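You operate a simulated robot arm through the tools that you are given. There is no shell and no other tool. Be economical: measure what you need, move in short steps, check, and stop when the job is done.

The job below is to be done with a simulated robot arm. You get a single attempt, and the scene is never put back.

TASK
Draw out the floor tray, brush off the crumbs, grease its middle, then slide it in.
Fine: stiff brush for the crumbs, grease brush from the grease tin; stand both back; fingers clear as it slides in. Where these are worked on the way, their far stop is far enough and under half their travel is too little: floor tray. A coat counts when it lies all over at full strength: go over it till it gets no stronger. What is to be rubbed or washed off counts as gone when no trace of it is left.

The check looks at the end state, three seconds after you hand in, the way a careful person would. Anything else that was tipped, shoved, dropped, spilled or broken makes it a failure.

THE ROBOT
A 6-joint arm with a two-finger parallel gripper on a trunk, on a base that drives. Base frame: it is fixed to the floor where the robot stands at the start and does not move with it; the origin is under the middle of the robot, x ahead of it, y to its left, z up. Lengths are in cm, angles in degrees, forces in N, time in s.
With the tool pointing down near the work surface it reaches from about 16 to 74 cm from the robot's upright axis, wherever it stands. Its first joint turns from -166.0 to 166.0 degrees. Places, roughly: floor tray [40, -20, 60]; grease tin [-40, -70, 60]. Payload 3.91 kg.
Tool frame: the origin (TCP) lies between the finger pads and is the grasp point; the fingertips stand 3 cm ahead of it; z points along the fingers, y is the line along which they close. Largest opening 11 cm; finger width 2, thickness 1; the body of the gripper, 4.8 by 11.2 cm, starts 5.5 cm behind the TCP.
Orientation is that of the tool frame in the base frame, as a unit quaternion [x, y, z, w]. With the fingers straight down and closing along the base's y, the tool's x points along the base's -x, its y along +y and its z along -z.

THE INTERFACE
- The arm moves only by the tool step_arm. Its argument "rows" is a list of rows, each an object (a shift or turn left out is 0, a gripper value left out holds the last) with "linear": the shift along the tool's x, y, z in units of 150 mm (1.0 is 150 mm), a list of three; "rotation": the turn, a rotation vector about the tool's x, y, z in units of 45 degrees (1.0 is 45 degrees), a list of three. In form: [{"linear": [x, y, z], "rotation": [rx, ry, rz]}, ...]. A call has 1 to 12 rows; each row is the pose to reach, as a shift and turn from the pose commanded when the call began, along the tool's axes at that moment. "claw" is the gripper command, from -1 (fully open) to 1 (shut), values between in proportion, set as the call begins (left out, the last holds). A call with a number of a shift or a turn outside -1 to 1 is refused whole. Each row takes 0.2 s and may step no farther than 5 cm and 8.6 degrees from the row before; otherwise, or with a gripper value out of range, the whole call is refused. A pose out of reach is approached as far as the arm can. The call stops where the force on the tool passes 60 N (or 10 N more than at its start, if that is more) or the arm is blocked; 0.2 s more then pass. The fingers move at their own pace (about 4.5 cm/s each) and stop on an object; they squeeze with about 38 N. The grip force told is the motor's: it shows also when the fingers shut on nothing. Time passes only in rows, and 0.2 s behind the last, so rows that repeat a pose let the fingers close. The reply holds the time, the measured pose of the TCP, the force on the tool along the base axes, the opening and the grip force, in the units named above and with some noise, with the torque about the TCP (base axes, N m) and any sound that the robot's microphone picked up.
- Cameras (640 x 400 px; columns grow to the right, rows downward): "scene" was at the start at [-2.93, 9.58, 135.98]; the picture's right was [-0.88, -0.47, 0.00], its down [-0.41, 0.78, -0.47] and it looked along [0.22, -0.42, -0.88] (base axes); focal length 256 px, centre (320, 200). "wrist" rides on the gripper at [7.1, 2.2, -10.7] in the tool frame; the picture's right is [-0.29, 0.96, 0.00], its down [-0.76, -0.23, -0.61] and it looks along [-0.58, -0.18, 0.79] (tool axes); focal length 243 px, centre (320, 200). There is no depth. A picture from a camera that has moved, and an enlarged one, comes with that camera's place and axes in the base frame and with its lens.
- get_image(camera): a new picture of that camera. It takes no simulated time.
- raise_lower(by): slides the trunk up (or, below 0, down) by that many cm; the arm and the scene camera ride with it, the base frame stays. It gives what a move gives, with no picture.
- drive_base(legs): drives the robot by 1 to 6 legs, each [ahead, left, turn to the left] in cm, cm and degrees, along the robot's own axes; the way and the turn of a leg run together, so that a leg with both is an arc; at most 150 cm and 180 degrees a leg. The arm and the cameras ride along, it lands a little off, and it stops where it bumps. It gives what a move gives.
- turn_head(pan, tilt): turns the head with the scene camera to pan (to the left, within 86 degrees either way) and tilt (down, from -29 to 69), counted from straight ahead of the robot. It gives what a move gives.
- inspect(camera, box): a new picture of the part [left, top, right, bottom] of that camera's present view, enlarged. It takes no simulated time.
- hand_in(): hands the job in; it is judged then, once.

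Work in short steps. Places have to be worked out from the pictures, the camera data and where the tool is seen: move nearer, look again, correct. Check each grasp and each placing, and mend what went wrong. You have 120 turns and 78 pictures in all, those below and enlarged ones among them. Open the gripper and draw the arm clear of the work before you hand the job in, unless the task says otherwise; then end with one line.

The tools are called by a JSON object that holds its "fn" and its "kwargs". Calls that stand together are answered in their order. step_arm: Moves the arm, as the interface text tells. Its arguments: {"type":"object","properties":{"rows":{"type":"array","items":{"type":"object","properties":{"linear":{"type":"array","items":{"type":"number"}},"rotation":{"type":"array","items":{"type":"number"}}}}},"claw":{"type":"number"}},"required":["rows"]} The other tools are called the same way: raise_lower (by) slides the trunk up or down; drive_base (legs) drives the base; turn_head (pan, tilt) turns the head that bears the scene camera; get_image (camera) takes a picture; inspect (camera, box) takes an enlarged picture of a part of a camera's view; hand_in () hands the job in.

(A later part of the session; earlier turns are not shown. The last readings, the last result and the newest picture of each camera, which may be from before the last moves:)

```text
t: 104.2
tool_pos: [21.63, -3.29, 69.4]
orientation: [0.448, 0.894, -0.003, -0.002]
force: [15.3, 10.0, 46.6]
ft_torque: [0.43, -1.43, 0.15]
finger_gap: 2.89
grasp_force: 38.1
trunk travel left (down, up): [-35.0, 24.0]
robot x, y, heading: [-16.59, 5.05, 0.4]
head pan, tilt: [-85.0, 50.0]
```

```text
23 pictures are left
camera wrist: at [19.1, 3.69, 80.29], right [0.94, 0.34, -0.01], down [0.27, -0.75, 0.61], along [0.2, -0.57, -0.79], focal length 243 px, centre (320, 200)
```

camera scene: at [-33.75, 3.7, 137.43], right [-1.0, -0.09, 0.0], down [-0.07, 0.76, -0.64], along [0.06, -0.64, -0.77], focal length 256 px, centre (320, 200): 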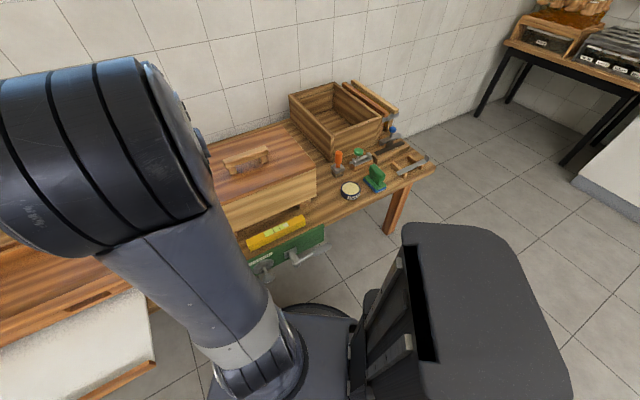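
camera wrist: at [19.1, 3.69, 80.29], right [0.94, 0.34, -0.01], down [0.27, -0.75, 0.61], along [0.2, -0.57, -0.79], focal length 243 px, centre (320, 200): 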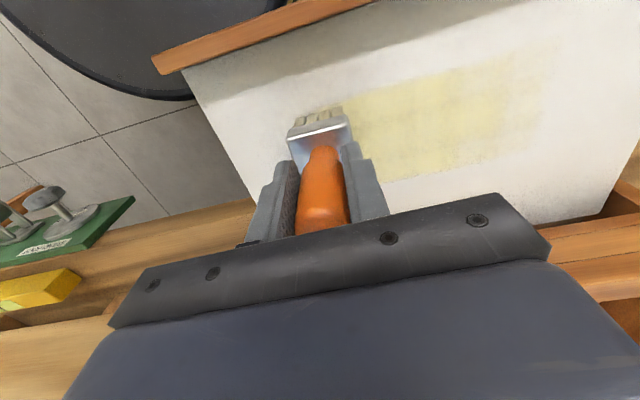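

Coverage is good now. I go back over it with overlapping lanes, extended slightly at both ends.

{"fn": "step_arm", "kwargs": {"rows": [{"linear": [0, 0, -0.01]}, {"linear": [-0.12, 0, -0.01]}, {"linear": [-0.12, 0.18, -0.008]}, {"linear": [-0.12, 0.36, -0.006]}, {"linear": [-0.12, 0.54, -0.006]}, {"linear": [-0.12, 0.72, -0.006]}, {"linear": [-0.12, 0.86, -0.006]}, {"linear": [-0.12, 1.0, -0.006]}]}}

{"fn": "step_arm", "kwargs": {"rows": [{"linear": [0, 0.12, 0]}, {"linear": [-0.2, 0.12, 0]}, {"linear": [-0.2, 0, 0]}, {"linear": [-0.2, -0.15, 0.0]}, {"linear": [-0.2, -0.3, 0.0]}, {"linear": [-0.2, -0.45, 0.0]}, {"linear": [-0.2, -0.6, -0.002]}, {"linear": [-0.2, -0.75, -0.004]}, {"linear": [-0.2, -0.9, -0.006]}, {"linear": [-0.2, -1.0, -0.008]}]}}

{"fn": "get_image", "kwargs": {"camera": "wrist"}}

```text
t: 106.0
tool_pos: [34.94, 4.39, 69.46]
orientation: [0.449, 0.893, -0.001, -0.004]
force: [-12.5, -7.7, 38.2]
ft_torque: [-0.4, 0.36, -0.1]
finger_gap: 2.87
grasp_force: 38.5
trunk travel left (down, up): [-35.0, 24.0]
robot x, y, heading: [-16.87, 4.91, 0.3]
head pan, tilt: [-85.0, 50.0]
```

```text
t: 108.2
tool_pos: [24.41, -7.2, 69.54]
orientation: [0.449, 0.894, -0.003, -0.007]
force: [0.4, 0.2, -0.1]
ft_torque: [-0.04, 0.02, 0.0]
finger_gap: 2.87
grasp_force: 38.0
trunk travel left (down, up): [-35.0, 24.0]
robot x, y, heading: [-16.81, 5.59, 0.4]
head pan, tilt: [-85.0, 50.0]
```

```text
22 pictures are left
camera wrist: at [21.94, -0.21, 80.34], right [0.94, 0.34, -0.01], down [0.28, -0.75, 0.6], along [0.19, -0.57, -0.8], focal length 243 px, centre (320, 200)
```

wrist: 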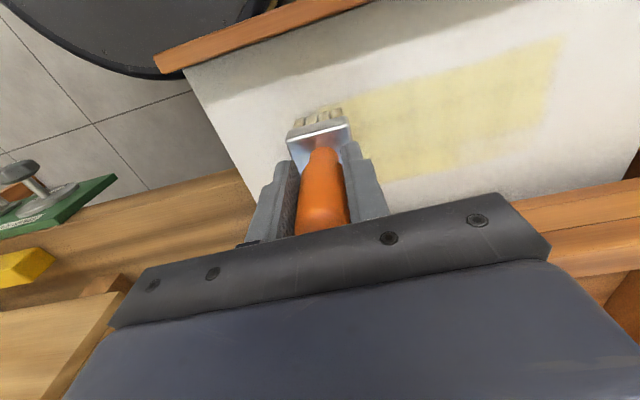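

Nearly even; the wall-side edge is fainter. I press a bit lower and keep stroking over the rear lane both ways.

{"fn": "step_arm", "kwargs": {"rows": [{"linear": [0, -0.1, 0.02]}, {"linear": [0, 0.0, 0.022]}, {"linear": [0, 0.18, 0.022]}, {"linear": [0, 0.36, 0.021]}, {"linear": [0, 0.54, 0.02]}, {"linear": [0, 0.72, 0.019]}, {"linear": [0, 0.86, 0.018]}, {"linear": [0, 1.0, 0.017]}]}}

{"fn": "step_arm", "kwargs": {"rows": [{"linear": [0, 0.12, 0]}, {"linear": [0.1, 0.12, 0]}, {"linear": [0.1, 0, 0]}, {"linear": [0.1, -0.15, 0.0]}, {"linear": [0.1, -0.3, 0.002]}, {"linear": [0.1, -0.45, 0.004]}, {"linear": [0.1, -0.6, 0.004]}, {"linear": [0.1, -0.75, 0.004]}, {"linear": [0.1, -0.9, 0.004]}, {"linear": [0.1, -1.0, 0.004]}]}}

{"fn": "get_image", "kwargs": {"camera": "wrist"}}

```text
t: 110.0
tool_pos: [36.89, 1.64, 69.43]
orientation: [0.449, 0.894, -0.002, -0.005]
force: [-5.1, -3.7, 19.1]
ft_torque: [-0.18, 0.12, -0.04]
finger_gap: 2.88
grasp_force: 37.9
trunk travel left (down, up): [-35.0, 24.0]
robot x, y, heading: [-16.57, 5.3, 0.4]
head pan, tilt: [-85.0, 50.0]
```

```text
t: 112.2
tool_pos: [23.95, -5.97, 69.39]
orientation: [0.449, 0.893, -0.002, -0.003]
force: [13.6, 8.0, 40.0]
ft_torque: [0.14, -1.46, 0.22]
finger_gap: 2.87
grasp_force: 38.2
trunk travel left (down, up): [-35.0, 24.0]
robot x, y, heading: [-16.84, 5.5, 0.4]
head pan, tilt: [-85.0, 50.0]
```

```text
21 pictures are left
camera wrist: at [21.44, 1.03, 80.11], right [0.94, 0.34, -0.01], down [0.27, -0.75, 0.61], along [0.2, -0.57, -0.79], focal length 243 px, centre (320, 200)
```

wrist: 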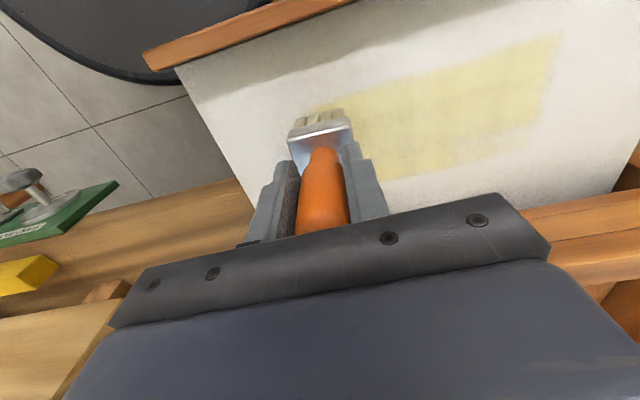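

I lift clear and inspect evenness of the coat and the tufts.

{"fn": "step_arm", "kwargs": {"rows": [{"linear": [0, 0, -0.2], "rotation": [0, 0, 0]}, {"linear": [-0.2, -0.1, -0.4]}, {"linear": [-0.45, -0.2, -0.5]}]}}

{"fn": "inspect", "kwargs": {"camera": "wrist", "box": [260, 0, 580, 200]}}

```text
t: 113.0
tool_pos: [25.47, -13.03, 76.92]
orientation: [0.449, 0.894, -0.003, -0.008]
force: [0.0, 0.1, -1.0]
ft_torque: [0.02, 0.01, -0.01]
finger_gap: 2.85
grasp_force: 37.8
trunk travel left (down, up): [-35.0, 24.0]
robot x, y, heading: [-16.36, 4.98, 0.4]
head pan, tilt: [-85.0, 50.0]
```

```text
2.00 times, centred on (420, 100) of wrist
camera zoom: at [22.97, -6.14, 87.69], right [0.94, 0.34, -0.01], down [0.28, -0.75, 0.6], along [0.19, -0.57, -0.8], focal length 485 px, centre (120, 400)
```

zoom: 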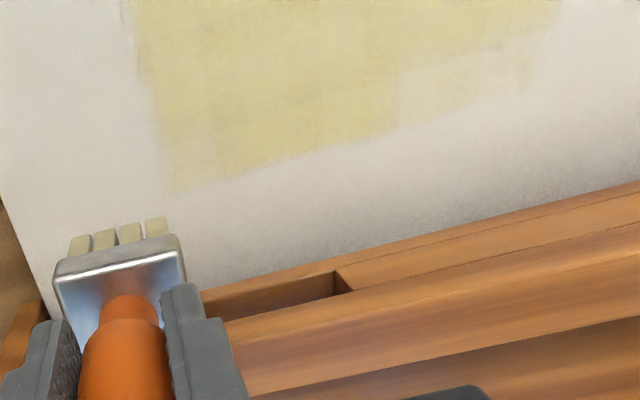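

The coat is bounded sharply at the ends (t≈15.7…32.7); the wall-side right corner is fainter. I do another lane further wallward, stroking back to t≈33.

{"fn": "step_arm", "kwargs": {"rows": [{"linear": [0.2, 0, 0.2]}, {"linear": [0.22, 0, 0.45]}, {"linear": [0.22, 0, 0.51]}]}}

{"fn": "step_arm", "kwargs": {"rows": [{"linear": [0, 0.05, 0.014]}, {"linear": [0, 0.2, 0.016]}, {"linear": [0, 0.35, 0.016]}, {"linear": [0, 0.5, 0.015]}, {"linear": [0, 0.65, 0.014]}, {"linear": [0, 0.8, 0.014]}, {"linear": [0, 1.0, 0.014]}]}}

{"fn": "step_arm", "kwargs": {"rows": [{"linear": [0, 0.2, 0]}, {"linear": [0, 0.37, 0]}, {"linear": [0.05, 0.37, 0]}, {"linear": [0.05, 0.2, 0]}, {"linear": [0.05, 0.0, 0]}, {"linear": [0.05, -0.2, 0]}, {"linear": [0.05, -0.4, 0.002]}, {"linear": [0.05, -0.6, 0.002]}, {"linear": [0.05, -0.8, 0.001]}, {"linear": [0.05, -1.0, 0]}]}}

{"fn": "get_image", "kwargs": {"camera": "wrist"}}

```text
t: 113.8
tool_pos: [23.37, -10.61, 69.29]
orientation: [0.449, 0.894, -0.003, -0.005]
force: [-4.0, -0.6, 20.8]
ft_torque: [-0.17, -0.19, -0.03]
finger_gap: 2.82
grasp_force: 37.8
trunk travel left (down, up): [-35.0, 24.0]
robot x, y, heading: [-16.68, 5.04, 0.4]
head pan, tilt: [-85.0, 50.0]
```

```text
t: 114.2
tool_pos: [24.13, -10.54, 69.33]
orientation: [0.449, 0.893, -0.004, -0.003]
force: [-8.8, -6.8, 34.5]
ft_torque: [-0.29, 0.03, -0.04]
finger_gap: 2.86
grasp_force: 38.2
trunk travel left (down, up): [-35.0, 24.0]
robot x, y, heading: [-16.81, 5.13, 0.3]
head pan, tilt: [-85.0, 50.0]
stopped in row 2: the force on the tool passed its limit at 62 N (the readings are from after the stop); the commanded pose is now the measured one
```

```text
t: 116.4
tool_pos: [11.85, -18.85, 68.94]
orientation: [0.45, 0.893, -0.005, -0.007]
force: [0.4, 0.4, 0.3]
ft_torque: [0.01, 0.03, 0.01]
finger_gap: 2.81
grasp_force: 37.9
trunk travel left (down, up): [-35.0, 24.0]
robot x, y, heading: [-16.85, 5.05, 0.3]
head pan, tilt: [-85.0, 50.0]
```

```text
19 pictures are left
camera wrist: at [9.31, -11.85, 79.8], right [0.94, 0.34, -0.01], down [0.28, -0.75, 0.6], along [0.19, -0.57, -0.8], focal length 243 px, centre (320, 200)
```

wrist: 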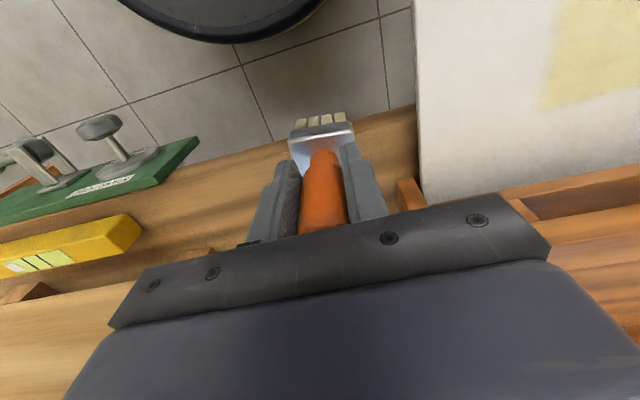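

The stopped call made the next stroke run off the tray's side, without touching anything. I lift before returning, then start anew at t≈32.

{"fn": "step_arm", "kwargs": {"rows": [{"linear": [0, 0, -0.25]}, {"linear": [0, 0.3, -0.25]}, {"linear": [0, 0.6, -0.25]}, {"linear": [0, 0.9, -0.25]}, {"linear": [0, 1.0, -0.25]}]}}

{"fn": "step_arm", "kwargs": {"rows": [{"linear": [0, 0.3, 0]}, {"linear": [0, 0.6, 0]}, {"linear": [0, 0.9, 0]}, {"linear": [0, 1.0, 0]}]}}

{"fn": "step_arm", "kwargs": {"rows": [{"linear": [0, 0.23, 0]}, {"linear": [0, 0.23, 0.15]}, {"linear": [0, 0.23, 0.215]}]}}

```text
t: 117.6
tool_pos: [23.67, -9.8, 72.78]
orientation: [0.45, 0.893, -0.004, -0.006]
force: [0.1, -0.6, -1.5]
ft_torque: [0.01, 0.02, -0.01]
finger_gap: 2.76
grasp_force: 38.5
trunk travel left (down, up): [-35.0, 24.0]
robot x, y, heading: [-16.83, 5.09, 0.3]
head pan, tilt: [-85.0, 50.0]
```

```text
t: 118.6
tool_pos: [35.79, -0.71, 72.76]
orientation: [0.45, 0.893, -0.004, -0.006]
force: [0.5, 0.5, 0.7]
ft_torque: [0.0, 0.0, 0.01]
finger_gap: 2.79
grasp_force: 38.4
trunk travel left (down, up): [-35.0, 24.0]
robot x, y, heading: [-16.95, 5.03, 0.7]
head pan, tilt: [-85.0, 50.0]
```

```text
t: 119.4
tool_pos: [38.62, 1.32, 69.37]
orientation: [0.449, 0.894, -0.004, -0.005]
force: [-1.4, 0.6, -0.5]
ft_torque: [-0.01, 0.0, 0.03]
finger_gap: 2.76
grasp_force: 37.3
trunk travel left (down, up): [-35.0, 24.0]
robot x, y, heading: [-16.85, 5.36, 0.5]
head pan, tilt: [-85.0, 50.0]
```

At t≈32, n≈−21.5. I lower to contact and stroke the rear lane.

{"fn": "step_arm", "kwargs": {"rows": [{"linear": [0, 0, 0.015]}, {"linear": [0, 0, 0.025]}]}}

{"fn": "step_arm", "kwargs": {"rows": [{"linear": [0, -0.15, 0]}, {"linear": [0, -0.3, 0.0]}, {"linear": [0, -0.45, 0.0]}, {"linear": [0, -0.6, 0.0]}, {"linear": [0, -0.75, 0.0]}, {"linear": [0, -0.9, 0.0]}, {"linear": [0, -1.0, 0.0]}]}}

{"fn": "get_image", "kwargs": {"camera": "wrist"}}

```text
t: 120.0
tool_pos: [38.48, 1.32, 69.17]
orientation: [0.45, 0.893, -0.003, -0.004]
force: [0.2, -2.2, 9.7]
ft_torque: [-0.06, -0.18, -0.01]
finger_gap: 2.77
grasp_force: 38.1
trunk travel left (down, up): [-35.0, 24.0]
robot x, y, heading: [-16.51, 5.01, 0.6]
head pan, tilt: [-85.0, 50.0]
```

```text
t: 121.6
tool_pos: [26.42, -7.52, 69.17]
orientation: [0.449, 0.894, -0.004, -0.008]
force: [0.4, -0.5, 2.8]
ft_torque: [-0.03, -0.08, 0.03]
finger_gap: 2.75
grasp_force: 38.1
trunk travel left (down, up): [-35.0, 24.0]
robot x, y, heading: [-16.44, 4.95, 0.5]
head pan, tilt: [-85.0, 50.0]
```

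```text
18 pictures are left
camera wrist: at [23.89, -0.43, 80.03], right [0.94, 0.34, -0.01], down [0.28, -0.75, 0.6], along [0.19, -0.57, -0.8], focal length 243 px, centre (320, 200)
```

wrist: 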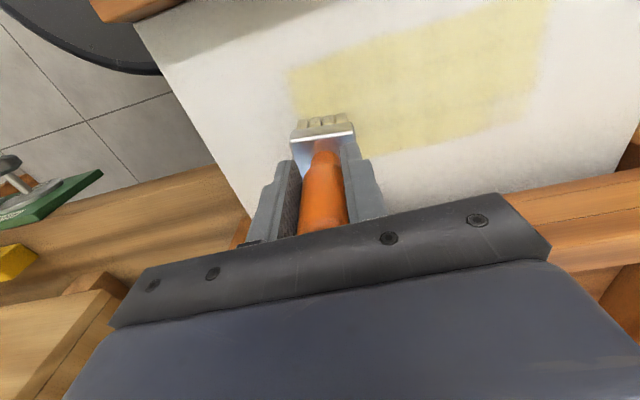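

The coat reads as a sharp-edged rectangle. I check its evenness enlarged.

{"fn": "inspect", "kwargs": {"camera": "wrist", "box": [270, 0, 570, 188]}}

```text
2.13 times, centred on (420, 94) of wrist
camera zoom: at [23.89, -0.43, 80.03], right [0.94, 0.34, -0.01], down [0.28, -0.75, 0.6], along [0.19, -0.57, -0.8], focal length 516 px, centre (107, 426)
```

zoom: 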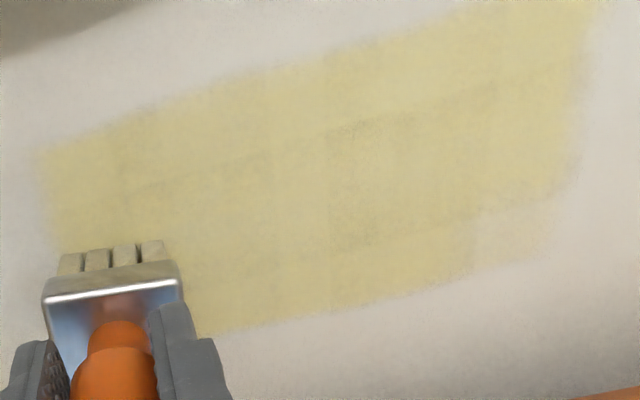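

Only the far-left-of-robot rear corner (t≈32, n≈−24.5) is faint. I lift, go there, and scrub it plus the end edge.

{"fn": "step_arm", "kwargs": {"rows": [{"linear": [0, 0, -0.15]}, {"linear": [-0.05, 0.3, -0.15]}, {"linear": [-0.1, 0.6, -0.15]}, {"linear": [-0.12, 0.9, -0.15]}, {"linear": [-0.12, 1.0, -0.15]}]}}

{"fn": "step_arm", "kwargs": {"rows": [{"linear": [0, 0.2, 0]}, {"linear": [0, 0.2, 0.13]}, {"linear": [0, 0.2, 0.165]}, {"linear": [0, 0.05, 0.165]}, {"linear": [0, -0.1, 0.165]}, {"linear": [0, -0.25, 0.165]}, {"linear": [0.06, -0.25, 0.165]}, {"linear": [0.06, -0.1, 0.165]}, {"linear": [0.06, 0.05, 0.165]}, {"linear": [0.06, 0.2, 0.165]}]}}

{"fn": "step_arm", "kwargs": {"rows": [{"linear": [0, -0.05, 0]}, {"linear": [0.2, -0.05, 0]}, {"linear": [0.4, -0.05, 0]}, {"linear": [0.55, -0.05, 0]}, {"linear": [0.55, -0.12, 0]}, {"linear": [0.4, -0.12, 0]}, {"linear": [0.2, -0.12, 0]}, {"linear": [0, -0.12, 0]}, {"linear": [-0.05, -0.12, 0]}]}}

{"fn": "get_image", "kwargs": {"camera": "wrist"}}

```text
t: 122.8
tool_pos: [39.79, -0.05, 71.39]
orientation: [0.449, 0.893, -0.004, -0.006]
force: [0.4, -0.7, 0.2]
ft_torque: [0.03, 0.0, 0.0]
finger_gap: 2.75
grasp_force: 38.4
trunk travel left (down, up): [-35.0, 24.0]
robot x, y, heading: [-16.59, 5.36, 0.4]
head pan, tilt: [-85.0, 50.0]
```

```text
t: 125.0
tool_pos: [41.34, 2.29, 69.12]
orientation: [0.45, 0.893, -0.001, -0.002]
force: [-15.2, -12.2, 47.5]
ft_torque: [-0.75, 0.5, -0.17]
finger_gap: 2.77
grasp_force: 38.6
trunk travel left (down, up): [-35.0, 24.0]
robot x, y, heading: [-16.76, 5.04, 0.6]
head pan, tilt: [-85.0, 50.0]
```

```text
t: 127.0
tool_pos: [40.5, 0.82, 68.67]
orientation: [0.449, 0.893, -0.004, -0.005]
force: [-0.2, 1.9, -1.7]
ft_torque: [0.13, 0.07, 0.0]
finger_gap: 2.61
grasp_force: 38.0
trunk travel left (down, up): [-35.0, 24.0]
robot x, y, heading: [-16.49, 5.29, 0.3]
head pan, tilt: [-85.0, 50.0]
```

```text
16 pictures are left
camera wrist: at [38.06, 7.89, 79.45], right [0.94, 0.34, -0.01], down [0.28, -0.75, 0.61], along [0.19, -0.57, -0.8], focal length 243 px, centre (320, 200)
```

wrist: 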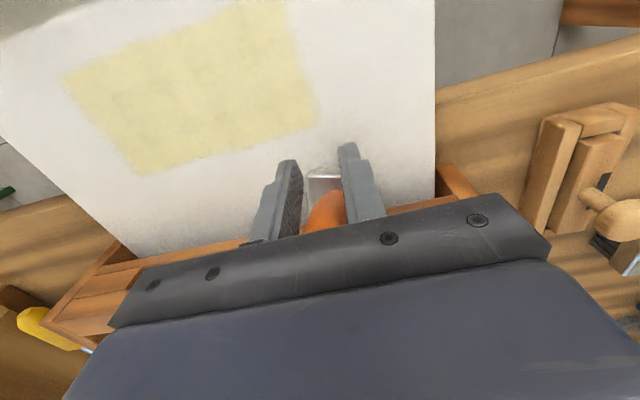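

The coat is now an even rectangle. But the brush has pivoted in the grip; I lift gently and look.

{"fn": "step_arm", "kwargs": {"rows": [{"linear": [0, 0, -0.1]}, {"linear": [0, 0, -0.3]}, {"linear": [0, 0, -0.6]}]}}

{"fn": "get_image", "kwargs": {"camera": "wrist"}}

{"fn": "turn_head", "kwargs": {"pan": -30, "tilt": 55}}

{"fn": "get_image", "kwargs": {"camera": "scene"}}

```text
t: 127.8
tool_pos: [40.72, 0.71, 77.73]
orientation: [0.451, 0.893, -0.004, -0.003]
force: [0.0, -0.8, -0.6]
ft_torque: [0.02, 0.07, -0.03]
finger_gap: 2.6
grasp_force: 38.0
trunk travel left (down, up): [-35.0, 24.0]
robot x, y, heading: [-16.7, 5.4, 0.4]
head pan, tilt: [-85.0, 50.0]
```

```text
15 pictures are left
camera wrist: at [38.19, 7.81, 88.38], right [0.94, 0.34, -0.01], down [0.27, -0.75, 0.61], along [0.2, -0.57, -0.79], focal length 243 px, centre (320, 200)
```

wrist: 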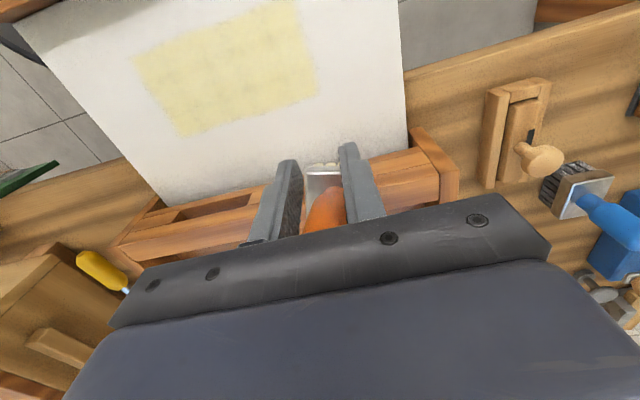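

```text
t: 129.1
tool_pos: [40.5, 0.9, 77.54]
orientation: [0.449, 0.893, -0.005, -0.005]
force: [-0.8, -0.6, 0.2]
ft_torque: [0.03, 0.0, 0.02]
finger_gap: 2.6
grasp_force: 38.5
trunk travel left (down, up): [-35.0, 24.0]
robot x, y, heading: [-16.29, 5.41, 0.5]
head pan, tilt: [-30.0, 55.0]
```

```text
14 pictures are left
camera scene: at [-16.47, 16.82, 136.78], right [-0.5, -0.87, 0.0], down [-0.71, 0.41, -0.57], along [0.5, -0.28, -0.82], focal length 256 px, centre (320, 200)
```

scene: 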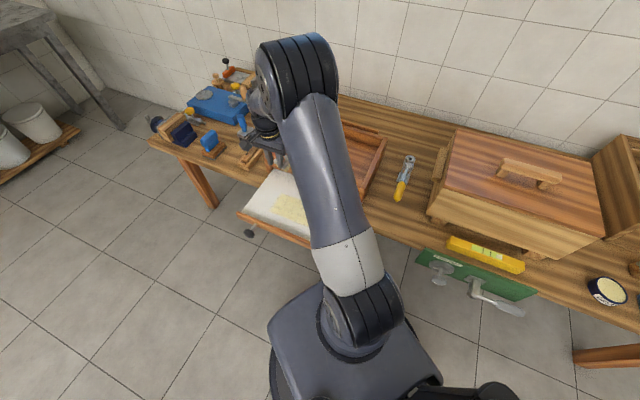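

I enlarge the held brush to gauge its tilt.

{"fn": "inspect", "kwargs": {"camera": "wrist", "box": [240, 130, 400, 230]}}

{"fn": "inspect", "kwargs": {"camera": "scene", "box": [210, 95, 370, 195]}}

```text
4.00 times, centred on (320, 180) of wrist
camera zoom: at [38.11, 7.92, 88.29], right [0.94, 0.34, -0.01], down [0.28, -0.75, 0.61], along [0.2, -0.57, -0.8], focal length 970 px, centre (320, 280)
```

zoom: 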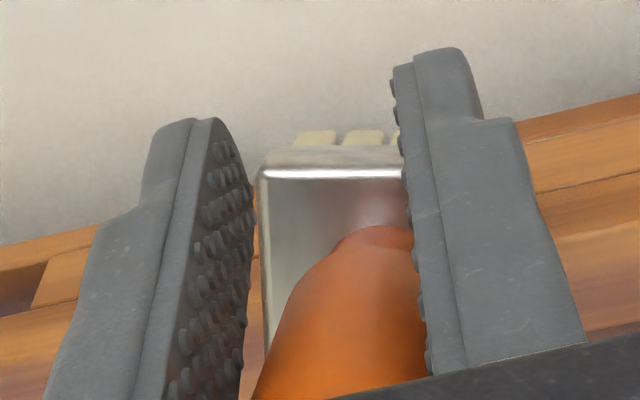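

```text
4.00 times, centred on (290, 145) of scene
camera zoom: at [-16.47, 16.82, 136.78], right [-0.5, -0.87, 0.0], down [-0.71, 0.41, -0.57], along [0.5, -0.28, -0.82], focal length 1023 px, centre (440, 420)
```

zoom: 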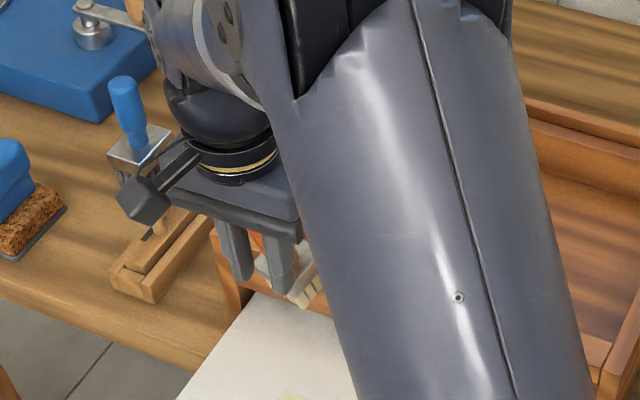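

The brush leans ~28° (tufts toward the wall). Plan: tilt the gripper to bring it upright, stand it on the greased patch, regrip squarely. First tilt 28° in the air and look.

{"fn": "step_arm", "kwargs": {"rows": [{"linear": [0.1, 0, -0.1], "rotation": [0, 0.16, 0]}, {"linear": [0.2, 0, -0.15], "rotation": [0, 0.32, 0]}, {"linear": [0.2, 0, -0.15], "rotation": [0, 0.48, 0]}, {"linear": [0.2, 0, -0.15], "rotation": [0, 0.62, 0]}]}}

{"fn": "inspect", "kwargs": {"camera": "scene", "box": [210, 95, 370, 195]}}

{"fn": "get_image", "kwargs": {"camera": "wrist"}}

```text
t: 130.1
tool_pos: [38.8, 3.23, 79.94]
orientation: [0.437, 0.866, 0.105, -0.221]
force: [-0.6, 0.8, -0.2]
ft_torque: [0.0, -0.03, -0.04]
finger_gap: 2.62
grasp_force: 37.8
trunk travel left (down, up): [-35.0, 24.0]
robot x, y, heading: [-16.81, 5.19, 0.5]
head pan, tilt: [-30.0, 55.0]
```

```text
4.00 times, centred on (290, 145) of scene
camera zoom: at [-16.48, 16.84, 136.78], right [-0.49, -0.87, 0.0], down [-0.71, 0.41, -0.57], along [0.5, -0.28, -0.82], focal length 1023 px, centre (440, 420)
```

zoom: 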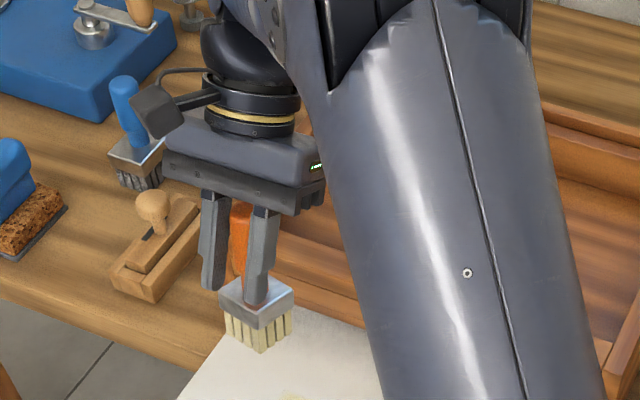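

```text
10 pictures are left
camera wrist: at [39.91, 5.56, 92.76], right [0.92, 0.37, -0.15], down [0.39, -0.9, 0.18], along [-0.07, -0.22, -0.97], focal length 243 px, centre (320, 200)
```

wrist: 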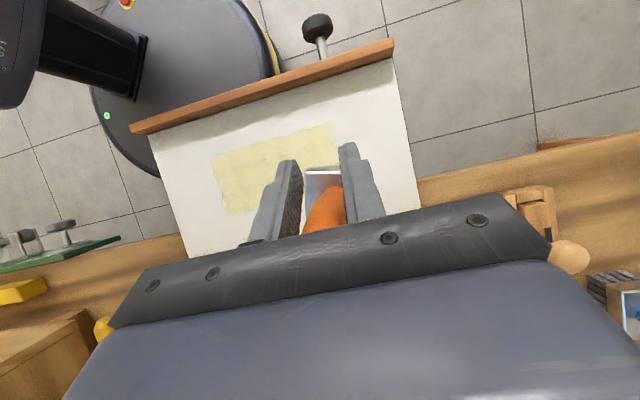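

The brush is now upright. I move it 5 cm over the patch and lower it in steps (pure vertical in base = mixed tool x/z).

{"fn": "step_arm", "kwargs": {"rows": [{"linear": [0, -0.3, 0]}, {"linear": [-0.125, -0.35, 0.235]}, {"linear": [-0.25, -0.35, 0.471]}]}}

{"fn": "step_arm", "kwargs": {"rows": [{"linear": [-0.0157, 0, 0.0295]}, {"linear": [-0.0313, 0, 0.0589]}, {"linear": [-0.047, 0, 0.0884]}]}}

```text
t: 130.9
tool_pos: [34.27, 0.05, 71.67]
orientation: [0.437, 0.866, 0.104, -0.22]
force: [-0.3, -0.1, 0.1]
ft_torque: [-0.03, 0.01, 0.01]
finger_gap: 2.64
grasp_force: 38.1
trunk travel left (down, up): [-35.0, 24.0]
robot x, y, heading: [-16.42, 5.06, 0.2]
head pan, tilt: [-30.0, 55.0]
```

```text
t: 131.7
tool_pos: [34.47, 0.02, 70.53]
orientation: [0.437, 0.866, 0.104, -0.221]
force: [-0.3, 0.1, -1.1]
ft_torque: [0.0, 0.03, 0.0]
finger_gap: 2.61
grasp_force: 38.0
trunk travel left (down, up): [-35.0, 24.0]
robot x, y, heading: [-16.84, 5.38, 0.2]
head pan, tilt: [-30.0, 55.0]
```

{"fn": "step_arm", "kwargs": {"rows": [{"linear": [-0.0157, 0, 0.0295]}, {"linear": [-0.0235, 0, 0.0442]}]}}

{"fn": "step_arm", "kwargs": {"rows": [{"linear": [-0.008, 0, 0.0147]}, {"linear": [-0.0157, 0, 0.0295]}]}}

```text
t: 132.3
tool_pos: [34.51, 0.07, 69.76]
orientation: [0.437, 0.866, 0.105, -0.22]
force: [-0.3, 0.0, -0.9]
ft_torque: [0.0, 0.0, 0.01]
finger_gap: 2.62
grasp_force: 38.4
trunk travel left (down, up): [-35.0, 24.0]
robot x, y, heading: [-16.8, 5.02, 0.5]
head pan, tilt: [-30.0, 55.0]
```

```text
t: 132.9
tool_pos: [34.49, 0.08, 69.6]
orientation: [0.437, 0.866, 0.106, -0.219]
force: [-3.9, -2.3, 32.6]
ft_torque: [-0.71, -0.7, -0.1]
finger_gap: 2.6
grasp_force: 38.3
trunk travel left (down, up): [-35.0, 24.0]
robot x, y, heading: [-16.65, 5.22, 0.2]
head pan, tilt: [-30.0, 55.0]
```

Contact at z≈69.7. I ease off slightly, open, and rise straight up.

{"fn": "step_arm", "kwargs": {"rows": [{"linear": [0.006, 0, -0.011]}, {"linear": [0.006, 0, -0.011]}]}}

{"fn": "step_arm", "kwargs": {"claw": -0.1, "rows": [{}, {}, {}, {}, {"linear": [0.06, 0, -0.118]}, {"linear": [0.157, 0, -0.294]}, {"linear": [0.25, 0, -0.471]}, {"linear": [0.344, 0, -0.648]}]}}

{"fn": "get_image", "kwargs": {"camera": "wrist"}}

```text
t: 133.5
tool_pos: [34.26, -0.03, 69.63]
orientation: [0.437, 0.866, 0.105, -0.219]
force: [-0.2, -0.7, 29.0]
ft_torque: [-0.53, -0.96, -0.01]
finger_gap: 2.6
grasp_force: 38.3
trunk travel left (down, up): [-35.0, 24.0]
robot x, y, heading: [-16.29, 5.24, 0.5]
head pan, tilt: [-30.0, 55.0]
```

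```text
t: 135.3
tool_pos: [34.51, 0.06, 80.73]
orientation: [0.438, 0.866, 0.105, -0.22]
force: [-0.1, 0.0, 0.0]
ft_torque: [0.01, 0.02, -0.01]
finger_gap: 6.06
grasp_force: 0.1
trunk travel left (down, up): [-35.0, 24.0]
robot x, y, heading: [-16.46, 5.08, 0.8]
head pan, tilt: [-30.0, 55.0]
```

```text
9 pictures are left
camera wrist: at [35.62, 2.44, 93.61], right [0.92, 0.36, -0.15], down [0.39, -0.9, 0.18], along [-0.07, -0.22, -0.97], focal length 243 px, centre (320, 200)
```

wrist: 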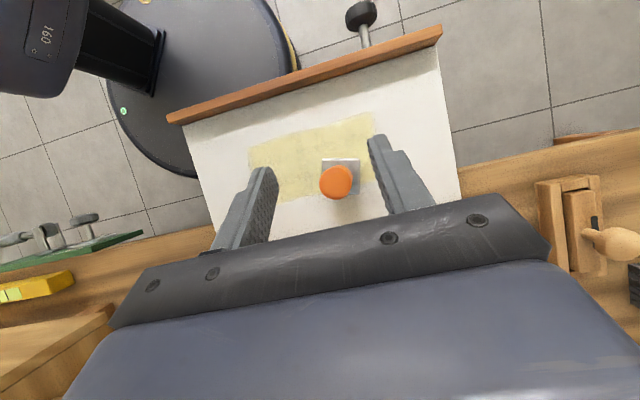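

It stands well on the tray with its handle at about (34.8, -0.5). I level the gripper, then align and descend for a square regrip.

{"fn": "step_arm", "kwargs": {"rows": [{"rotation": [0, -0.16, 0]}, {"rotation": [0, -0.32, 0]}, {"rotation": [0, -0.48, 0]}, {"rotation": [0, -0.627, 0]}]}}

{"fn": "step_arm", "kwargs": {"rows": [{"linear": [-0.035, 0, 0]}, {"linear": [-0.035, 0, 0.1]}, {"linear": [-0.035, 0, 0.1]}]}}

{"fn": "get_image", "kwargs": {"camera": "wrist"}}

```text
t: 136.3
tool_pos: [34.66, 0.12, 80.76]
orientation: [0.45, 0.893, -0.006, 0.0]
force: [-0.4, -0.4, 0.1]
ft_torque: [-0.01, 0.04, -0.04]
finger_gap: 6.07
grasp_force: 0.1
trunk travel left (down, up): [-35.0, 24.0]
robot x, y, heading: [-16.5, 4.95, 0.2]
head pan, tilt: [-30.0, 55.0]
```

```text
t: 137.1
tool_pos: [34.99, -0.38, 79.03]
orientation: [0.45, 0.893, -0.004, -0.002]
force: [0.1, -0.1, -0.6]
ft_torque: [-0.02, 0.01, -0.02]
finger_gap: 6.06
grasp_force: 0.1
trunk travel left (down, up): [-35.0, 24.0]
robot x, y, heading: [-16.52, 5.28, 0.2]
head pan, tilt: [-30.0, 55.0]
```

```text
8 pictures are left
camera wrist: at [32.43, 6.67, 89.75], right [0.94, 0.34, -0.01], down [0.27, -0.74, 0.61], along [0.2, -0.58, -0.79], focal length 243 px, centre (320, 200)
```

wrist: 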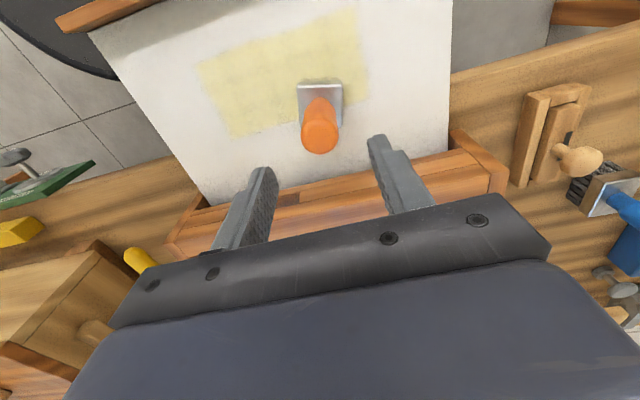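

Well aligned. I descend to z≈69.8 and grip.

{"fn": "step_arm", "kwargs": {"rows": [{"linear": [-0.01, 0, 0.25]}, {"linear": [-0.01, 0, 0.5]}, {"linear": [-0.01, 0, 0.61]}]}}

{"fn": "step_arm", "kwargs": {"claw": 1, "rows": [{}, {}, {}, {}, {}]}}

{"fn": "step_arm", "kwargs": {"rows": [{"linear": [0, 0, -0.1]}, {"linear": [0, 0, -0.3]}, {"linear": [0, 0, -0.6]}, {"linear": [0, 0, -0.9]}]}}

{"fn": "get_image", "kwargs": {"camera": "wrist"}}

```text
t: 137.9
tool_pos: [34.77, -0.78, 69.97]
orientation: [0.449, 0.893, -0.005, -0.003]
force: [-0.8, -0.7, -0.7]
ft_torque: [-0.01, -0.05, 0.01]
finger_gap: 6.05
grasp_force: 0.1
trunk travel left (down, up): [-35.0, 24.0]
robot x, y, heading: [-16.56, 4.9, 0.4]
head pan, tilt: [-30.0, 55.0]
```

```text
t: 139.1
tool_pos: [34.91, -0.68, 69.84]
orientation: [0.45, 0.893, -0.004, -0.002]
force: [0.1, 0.0, 0.8]
ft_torque: [0.1, -0.05, 0.03]
finger_gap: 2.78
grasp_force: 38.2
trunk travel left (down, up): [-35.0, 24.0]
robot x, y, heading: [-16.55, 4.84, 0.5]
head pan, tilt: [-30.0, 55.0]
```

```text
t: 140.1
tool_pos: [34.77, -0.32, 83.47]
orientation: [0.449, 0.893, -0.005, -0.003]
force: [-0.5, -0.8, -1.0]
ft_torque: [-0.01, -0.02, 0.02]
finger_gap: 2.77
grasp_force: 38.5
trunk travel left (down, up): [-35.0, 24.0]
robot x, y, heading: [-16.83, 5.17, 0.2]
head pan, tilt: [-30.0, 55.0]
```

```text
7 pictures are left
camera wrist: at [32.34, 6.76, 94.27], right [0.94, 0.34, -0.01], down [0.27, -0.74, 0.61], along [0.2, -0.58, -0.79], focal length 243 px, centre (320, 200)
```

wrist: 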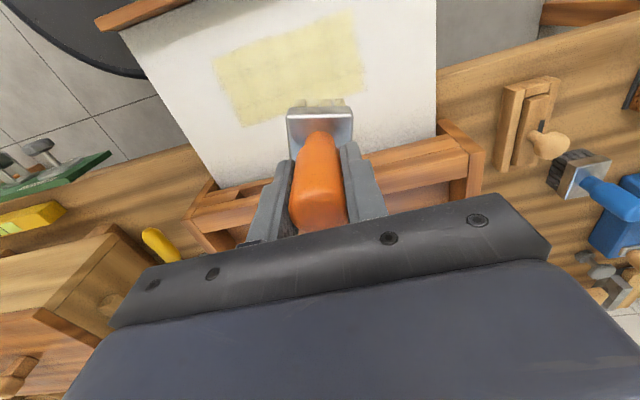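

Firm, square grip, and the coat looks full and even. I carry the brush back: raise, sweep the arm along, drive, and approach its place.

{"fn": "step_arm", "kwargs": {"rows": [{"linear": [0, 0, -0.3]}, {"linear": [-0.02, -0.3, -0.4]}, {"linear": [-0.02, -0.6, -0.4]}, {"linear": [-0.02, -0.9, -0.4]}, {"linear": [-0.02, -1.0, -0.4]}]}}

{"fn": "step_arm", "kwargs": {"rows": [{"linear": [0, -0.3, 0]}, {"linear": [0, -0.6, 0]}, {"linear": [0, -0.9, 0]}, {"linear": [0, -1.0, 0]}]}}

{"fn": "step_arm", "kwargs": {"rows": [{"linear": [0, -0.3, 0]}, {"linear": [0, -0.6, 0]}, {"linear": [0, -0.9, 0]}, {"linear": [0, -1.0, 0]}]}}

{"fn": "drive_base", "kwargs": {"legs": [[-29.6, -22.3, 0]]}}

{"fn": "step_arm", "kwargs": {"rows": [{"linear": [0, -0.3, 0]}, {"linear": [0, -0.6, 0]}, {"linear": [0, -0.9, 0]}]}}

```text
t: 141.3
tool_pos: [23.12, -9.89, 89.64]
orientation: [0.449, 0.894, -0.004, -0.003]
force: [0.1, 0.2, -1.9]
ft_torque: [-0.01, -0.01, -0.01]
finger_gap: 2.74
grasp_force: 38.1
trunk travel left (down, up): [-35.0, 24.0]
robot x, y, heading: [-16.66, 5.27, 0.3]
head pan, tilt: [-30.0, 55.0]
```

```text
t: 142.3
tool_pos: [10.96, -18.55, 89.75]
orientation: [0.448, 0.894, -0.004, -0.003]
force: [-0.3, -0.9, -0.9]
ft_torque: [0.03, -0.04, -0.01]
finger_gap: 2.71
grasp_force: 38.0
trunk travel left (down, up): [-35.0, 24.0]
robot x, y, heading: [-16.51, 5.18, 0.3]
head pan, tilt: [-30.0, 55.0]
```

```text
t: 143.3
tool_pos: [-0.8, -27.69, 89.87]
orientation: [0.449, 0.893, -0.004, -0.003]
force: [-0.6, -0.9, -0.8]
ft_torque: [-0.02, -0.01, 0.06]
finger_gap: 2.73
grasp_force: 38.3
trunk travel left (down, up): [-35.0, 24.0]
robot x, y, heading: [-16.75, 4.92, 0.6]
head pan, tilt: [-30.0, 55.0]
```

```text
t: 145.6
tool_pos: [-31.32, -49.7, 89.99]
orientation: [0.451, 0.893, -0.005, -0.002]
force: [0.0, -0.5, -0.4]
ft_torque: [0.02, 0.02, 0.0]
finger_gap: 2.73
grasp_force: 38.1
trunk travel left (down, up): [-35.0, 24.0]
robot x, y, heading: [-47.15, -16.53, 0.1]
head pan, tilt: [-30.0, 55.0]
```

```text
t: 146.4
tool_pos: [-42.3, -57.49, 90.47]
orientation: [0.451, 0.893, -0.005, -0.003]
force: [0.2, 1.8, -0.1]
ft_torque: [-0.03, 0.01, -0.02]
finger_gap: 2.72
grasp_force: 38.0
trunk travel left (down, up): [-35.0, 24.0]
robot x, y, heading: [-47.19, -17.05, 0.2]
head pan, tilt: [-30.0, 55.0]
```

I move over the brush's place at (-34.6, -77.6) and lower to z≈76, then look.

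{"fn": "step_arm", "kwargs": {"rows": [{"linear": [-0.3, -0.1, 0]}, {"linear": [-0.6, -0.2, 0]}, {"linear": [-0.8, -0.37, 0]}, {"linear": [-1.0, -0.37, 0]}]}}

{"fn": "step_arm", "kwargs": {"rows": [{"linear": [-0.2, 0, 0]}, {"linear": [-0.385, 0, 0.1]}, {"linear": [-0.385, 0, 0.4]}, {"linear": [-0.385, 0, 0.7]}, {"linear": [-0.385, 0, 0.95]}]}}

{"fn": "get_image", "kwargs": {"camera": "wrist"}}

```text
t: 147.4
tool_pos: [-37.64, -73.15, 90.23]
orientation: [0.451, 0.892, -0.005, -0.004]
force: [-0.9, -0.6, 0.1]
ft_torque: [0.02, -0.02, -0.01]
finger_gap: 2.72
grasp_force: 37.9
trunk travel left (down, up): [-35.0, 24.0]
robot x, y, heading: [-47.27, -16.89, 0.1]
head pan, tilt: [-30.0, 55.0]
```

```text
t: 148.6
tool_pos: [-34.49, -77.49, 75.63]
orientation: [0.451, 0.893, -0.004, -0.003]
force: [-0.3, -0.2, -0.3]
ft_torque: [-0.02, 0.01, 0.02]
finger_gap: 2.73
grasp_force: 37.9
trunk travel left (down, up): [-35.0, 24.0]
robot x, y, heading: [-47.0, -16.38, 0.2]
head pan, tilt: [-30.0, 55.0]
```

```text
6 pictures are left
camera wrist: at [-37.02, -70.39, 86.44], right [0.94, 0.33, -0.01], down [0.27, -0.74, 0.61], along [0.2, -0.58, -0.79], focal length 243 px, centre (320, 200)
```

wrist: 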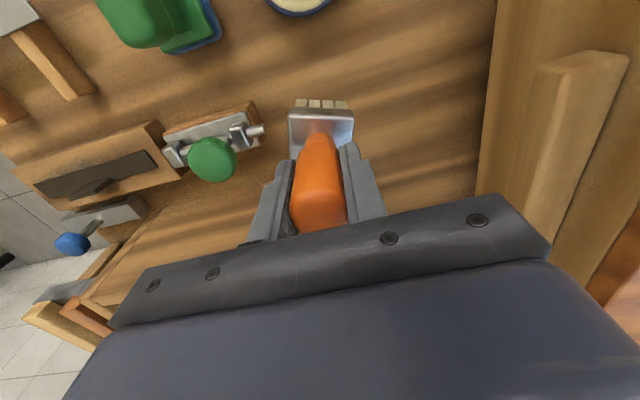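

The brush hangs nearly upright (a few degrees forward). I counter-tilt 3° and lower toward contact.

{"fn": "step_arm", "kwargs": {"rows": [{"linear": [0, 0, 0.25], "rotation": [0, -0.067, 0]}, {"linear": [0, 0, 0.47], "rotation": [0, -0.067, 0]}]}}

{"fn": "step_arm", "kwargs": {"rows": [{"linear": [0, 0, 0.015]}, {"linear": [0, 0, 0.03]}]}}

{"fn": "step_arm", "kwargs": {"rows": [{"linear": [0, 0, 0.012]}, {"linear": [0, 0, 0.02]}]}}

```text
t: 149.2
tool_pos: [-34.71, -77.68, 68.72]
orientation: [0.451, 0.892, -0.016, 0.021]
force: [-0.5, 0.7, -0.6]
ft_torque: [-0.01, -0.01, -0.01]
finger_gap: 2.72
grasp_force: 37.9
trunk travel left (down, up): [-35.0, 24.0]
robot x, y, heading: [-46.87, -16.77, 0.3]
head pan, tilt: [-30.0, 55.0]
```

```text
t: 149.8
tool_pos: [-34.68, -77.91, 68.19]
orientation: [0.451, 0.892, -0.017, 0.021]
force: [-0.1, -0.1, -0.9]
ft_torque: [-0.01, 0.03, -0.02]
finger_gap: 2.71
grasp_force: 38.7
trunk travel left (down, up): [-35.0, 24.0]
robot x, y, heading: [-47.11, -17.03, -0.3]
head pan, tilt: [-30.0, 55.0]
```

```text
t: 150.4
tool_pos: [-34.72, -77.84, 68.07]
orientation: [0.45, 0.892, -0.018, 0.021]
force: [-0.1, 3.8, 10.9]
ft_torque: [0.38, 0.4, -0.06]
finger_gap: 2.69
grasp_force: 37.7
trunk travel left (down, up): [-35.0, 24.0]
robot x, y, heading: [-47.14, -16.73, 0.3]
head pan, tilt: [-30.0, 55.0]
```

Contact (11 N). I open and lift straight up, then check that it stands.

{"fn": "step_arm", "kwargs": {"claw": 0.1, "rows": [{}, {}, {}, {}, {"linear": [0, 0, -0.15]}, {"linear": [0, 0, -0.4]}, {"linear": [0, 0, -0.7]}, {"linear": [0, 0, -1.0]}]}}

{"fn": "get_image", "kwargs": {"camera": "wrist"}}

```text
t: 152.2
tool_pos: [-34.97, -77.44, 82.69]
orientation: [0.451, 0.892, -0.016, 0.02]
force: [-0.6, 0.1, -0.5]
ft_torque: [-0.01, -0.01, -0.03]
finger_gap: 4.96
grasp_force: 0.2
trunk travel left (down, up): [-35.0, 24.0]
robot x, y, heading: [-47.01, -16.52, 0.2]
head pan, tilt: [-30.0, 55.0]
```

```text
5 pictures are left
camera wrist: at [-37.8, -69.89, 93.12], right [0.94, 0.33, 0.0], down [0.25, -0.72, 0.65], along [0.22, -0.61, -0.76], focal length 243 px, centre (320, 200)
```

wrist: 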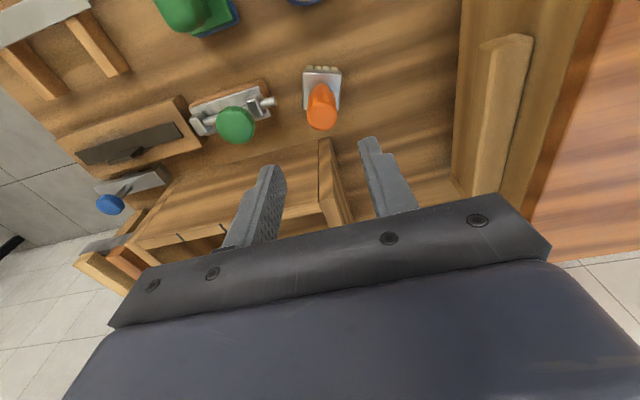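

Both brushes are back standing. I retract and raise the arm, level it, close the fingers, and drive to a stance beside the tray for pushing it in.

{"fn": "step_arm", "kwargs": {"claw": 1, "rows": [{"linear": [0, 0, -0.3], "rotation": [0, 0.06, 0]}, {"linear": [0.25, 0, -0.45], "rotation": [0, 0.06, 0]}, {"linear": [0.5, 0, -0.5], "rotation": [0, 0.06, 0]}, {"linear": [0.75, 0, -0.5], "rotation": [0, 0.06, 0]}, {"linear": [1.0, 0, -0.5], "rotation": [0, 0.06, 0]}]}}

{"fn": "step_arm", "kwargs": {"rows": [{"linear": [0.25, 0.2, 0]}, {"linear": [0.5, 0.4, 0]}, {"linear": [0.5, 0.7, 0]}, {"linear": [0.5, 1.0, 0]}]}}

{"fn": "step_arm", "kwargs": {"rows": [{"linear": [0, 0.3, 0]}, {"linear": [0, 0.6, 0]}, {"linear": [0, 0.9, 0]}]}}

{"fn": "drive_base", "kwargs": {"legs": [[-4.0, 5.5, 0], [43.4, 30.2, 0]]}}

```text
t: 153.4
tool_pos: [-43.65, -64.87, 89.59]
orientation: [0.451, 0.893, -0.006, 0.0]
force: [-0.6, -0.8, 0.1]
ft_torque: [0.03, 0.0, 0.02]
finger_gap: 0.0
grasp_force: 37.6
trunk travel left (down, up): [-35.0, 24.0]
robot x, y, heading: [-47.16, -16.75, 0.2]
head pan, tilt: [-30.0, 55.0]
```

```text
t: 154.4
tool_pos: [-36.05, -50.18, 89.34]
orientation: [0.451, 0.893, -0.007, -0.001]
force: [-0.7, 0.7, -0.8]
ft_torque: [0.03, -0.03, 0.02]
finger_gap: 0.0
grasp_force: 37.8
trunk travel left (down, up): [-35.0, 24.0]
robot x, y, heading: [-47.0, -16.62, 0.2]
head pan, tilt: [-30.0, 55.0]
```

```text
t: 155.2
tool_pos: [-24.99, -42.23, 88.98]
orientation: [0.451, 0.893, -0.005, 0.0]
force: [-0.5, 0.0, 1.0]
ft_torque: [-0.01, 0.0, -0.02]
finger_gap: 0.03
grasp_force: 38.0
trunk travel left (down, up): [-35.0, 24.0]
robot x, y, heading: [-47.22, -17.09, 0.0]
head pan, tilt: [-30.0, 55.0]
```

```text
t: 158.9
tool_pos: [14.01, -6.33, 89.07]
orientation: [0.447, 0.895, -0.007, 0.0]
force: [-0.1, 0.1, 0.1]
ft_torque: [0.06, -0.02, 0.01]
finger_gap: 0.0
grasp_force: 38.0
trunk travel left (down, up): [-35.0, 24.0]
robot x, y, heading: [-8.69, 18.78, 0.8]
head pan, tilt: [-30.0, 55.0]
```

I move to robot-side of the knob (t≈34.5, n≈+1.5) at height.

{"fn": "step_arm", "kwargs": {"rows": [{"linear": [0.2, 0.2, 0]}, {"linear": [0.4, 0.4, 0]}, {"linear": [0.6, 0.6, 0]}, {"linear": [0.8, 0.8, 0]}, {"linear": [0.95, 1.0, 0]}]}}

{"fn": "step_arm", "kwargs": {"rows": [{"linear": [0, 0.3, 0]}, {"linear": [0, 0.6, 0.1]}, {"linear": [0, 0.807, 0.3]}, {"linear": [0, 0.807, 0.6]}, {"linear": [0, 0.807, 0.9]}]}}

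{"fn": "get_image", "kwargs": {"camera": "wrist"}}

```text
t: 160.1
tool_pos: [17.41, 14.37, 88.9]
orientation: [0.447, 0.895, -0.006, 0.0]
force: [0.0, 0.1, 0.7]
ft_torque: [-0.02, -0.02, -0.01]
finger_gap: 0.0
grasp_force: 37.5
trunk travel left (down, up): [-35.0, 24.0]
robot x, y, heading: [-8.33, 18.63, 0.7]
head pan, tilt: [-30.0, 55.0]
```

```text
t: 161.3
tool_pos: [27.23, 21.21, 75.11]
orientation: [0.447, 0.895, -0.006, 0.001]
force: [-0.1, 0.3, 0.8]
ft_torque: [0.01, 0.01, 0.0]
finger_gap: 0.0
grasp_force: 37.7
trunk travel left (down, up): [-35.0, 24.0]
robot x, y, heading: [-8.53, 19.06, 0.5]
head pan, tilt: [-30.0, 55.0]
```

```text
4 pictures are left
camera wrist: at [24.51, 28.36, 85.77], right [0.94, 0.34, -0.01], down [0.28, -0.74, 0.61], along [0.2, -0.58, -0.79], focal length 243 px, centre (320, 200)
```

wrist: 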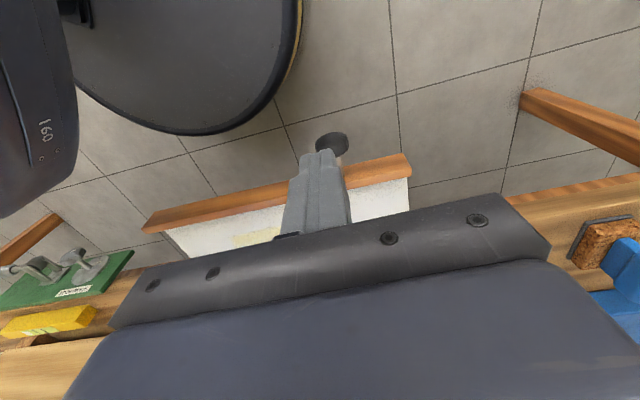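

The knob is at (29.3, 18.0), about 2 cm ahead of the closed fingers. I descend to knob height and push along the slide axis.

{"fn": "step_arm", "kwargs": {"rows": [{"linear": [0, 0, 0.3]}, {"linear": [0, 0, 0.55]}, {"linear": [0, 0, 0.78]}]}}

{"fn": "step_arm", "kwargs": {"rows": [{"linear": [-0.1, 0, 0]}, {"linear": [-0.2, 0, 0]}, {"linear": [-0.3, 0, 0]}, {"linear": [-0.4, 0, 0]}, {"linear": [-0.5, 0, 0]}, {"linear": [-0.6, 0, 0]}, {"linear": [-0.7, 0, 0]}, {"linear": [-0.8, 0, 0]}, {"linear": [-0.9, 0, 0]}, {"linear": [-1.0, 0, 0]}]}}

```text
t: 162.1
tool_pos: [27.05, 21.16, 63.21]
orientation: [0.447, 0.895, -0.005, -0.001]
force: [-0.4, 0.5, 1.1]
ft_torque: [0.01, -0.01, 0.01]
finger_gap: 0.01
grasp_force: 38.0
trunk travel left (down, up): [-35.0, 24.0]
robot x, y, heading: [-8.27, 18.96, 0.9]
head pan, tilt: [-30.0, 55.0]
```

```text
t: 164.3
tool_pos: [36.08, 9.24, 63.43]
orientation: [0.447, 0.894, -0.006, 0.0]
force: [-0.2, -0.5, -0.5]
ft_torque: [0.01, 0.02, 0.02]
finger_gap: 0.01
grasp_force: 37.2
trunk travel left (down, up): [-35.0, 24.0]
robot x, y, heading: [-8.75, 18.66, 0.7]
head pan, tilt: [-30.0, 55.0]
```

I keep pushing the remaining ~9 cm in small steps, expecting the stop.

{"fn": "step_arm", "kwargs": {"rows": [{"linear": [-0.1, 0, 0]}, {"linear": [-0.2, 0, 0]}, {"linear": [-0.3, 0, 0]}, {"linear": [-0.4, 0, 0]}, {"linear": [-0.47, 0, 0]}, {"linear": [-0.54, 0, 0]}, {"linear": [-0.58, 0, 0]}]}}

{"fn": "get_image", "kwargs": {"camera": "wrist"}}

```text
t: 165.9
tool_pos: [41.12, 2.15, 63.56]
orientation: [0.447, 0.895, -0.006, -0.001]
force: [-0.7, 0.3, -0.5]
ft_torque: [0.05, 0.0, -0.01]
finger_gap: 0.0
grasp_force: 37.9
trunk travel left (down, up): [-35.0, 24.0]
robot x, y, heading: [-8.2, 18.94, 0.7]
head pan, tilt: [-30.0, 55.0]
```

```text
3 pictures are left
camera wrist: at [38.53, 9.26, 74.19], right [0.94, 0.34, -0.01], down [0.28, -0.74, 0.61], along [0.2, -0.58, -0.79], focal length 243 px, centre (320, 200)
```

wrist: 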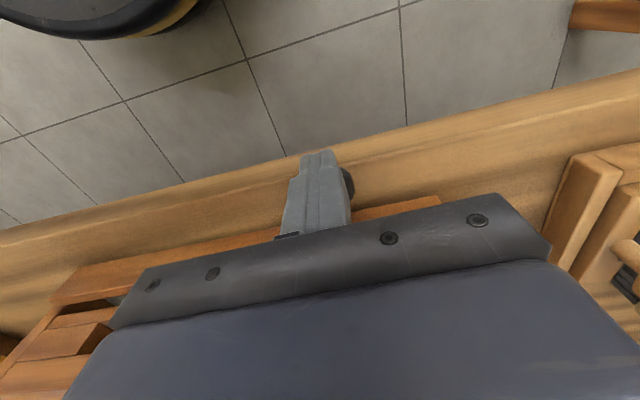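

The tray is nearly in. I keep pushing in 2 mm steps until the stop resists.

{"fn": "step_arm", "kwargs": {"rows": [{"linear": [-0.02, 0, 0]}, {"linear": [-0.04, 0, 0]}, {"linear": [-0.06, 0, 0]}, {"linear": [-0.08, 0, 0]}, {"linear": [-0.1, 0, 0]}, {"linear": [-0.12, 0, 0]}]}}

```text
t: 167.2
tool_pos: [41.57, 1.68, 63.4]
orientation: [0.444, 0.896, -0.006, -0.01]
force: [-7.1, 8.6, 5.5]
ft_torque: [0.1, 0.0, -0.04]
finger_gap: 0.01
grasp_force: 37.7
trunk travel left (down, up): [-35.0, 24.0]
robot x, y, heading: [-8.6, 19.09, 0.6]
head pan, tilt: [-30.0, 55.0]
stopped in row 6: the force on the tool passed its limit at 63 N (the readings are from after the stop); the commanded pose is now the measured one
```

The stop is reached (63 N). I back off, raise, and view the result.

{"fn": "step_arm", "kwargs": {"rows": [{"linear": [0.1, 0, 0]}, {"linear": [0.2, 0, -0.1]}, {"linear": [0.3, 0, -0.4]}, {"linear": [0.5, 0, -0.6]}, {"linear": [0.7, 0, -0.8]}, {"linear": [0.9, 0, -1.0]}]}}

{"fn": "step_arm", "kwargs": {"claw": -0.5, "rows": [{"linear": [0, -0.3, -0.1]}, {"linear": [0, -0.6, -0.2]}, {"linear": [0, -0.9, -0.3]}, {"linear": [0, -1, -0.5]}]}}

{"fn": "turn_head", "kwargs": {"pan": -40, "tilt": 50}}

{"fn": "get_image", "kwargs": {"camera": "scene"}}

```text
t: 168.6
tool_pos: [33.54, 12.18, 78.78]
orientation: [0.446, 0.895, -0.005, -0.009]
force: [0.4, 0.5, -0.5]
ft_torque: [-0.01, -0.01, -0.01]
finger_gap: 0.0
grasp_force: 37.4
trunk travel left (down, up): [-35.0, 24.0]
robot x, y, heading: [-8.33, 18.88, 0.6]
head pan, tilt: [-30.0, 55.0]
```

```text
t: 169.6
tool_pos: [22.05, 3.04, 86.66]
orientation: [0.444, 0.896, -0.005, -0.009]
force: [0.4, 0.3, 0.2]
ft_torque: [0.03, 0.03, -0.01]
finger_gap: 8.29
grasp_force: 0.0
trunk travel left (down, up): [-35.0, 24.0]
robot x, y, heading: [-8.93, 19.31, 0.7]
head pan, tilt: [-30.0, 55.0]
```

```text
t: 170.4
tool_pos: [22.02, 3.2, 86.55]
orientation: [0.446, 0.895, -0.005, -0.009]
force: [-1.1, 0.3, -0.1]
ft_torque: [0.0, 0.01, 0.05]
finger_gap: 8.23
grasp_force: 0.0
trunk travel left (down, up): [-35.0, 24.0]
robot x, y, heading: [-8.21, 18.45, 0.8]
head pan, tilt: [-40.0, 50.0]
```

```text
2 pictures are left
camera scene: at [-8.59, 29.29, 137.43], right [-0.63, -0.78, 0.0], down [-0.59, 0.48, -0.64], along [0.5, -0.41, -0.77], focal length 256 px, centre (320, 200)
```

scene: 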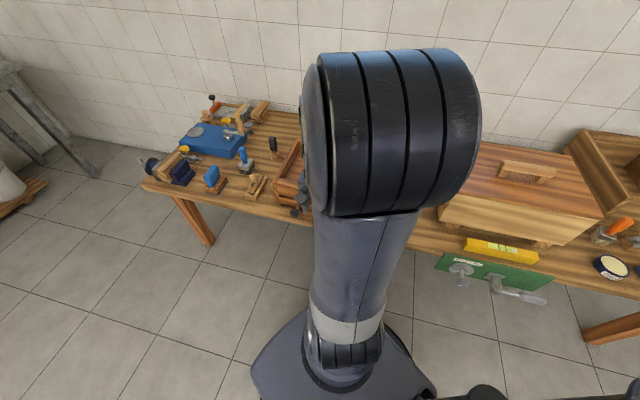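

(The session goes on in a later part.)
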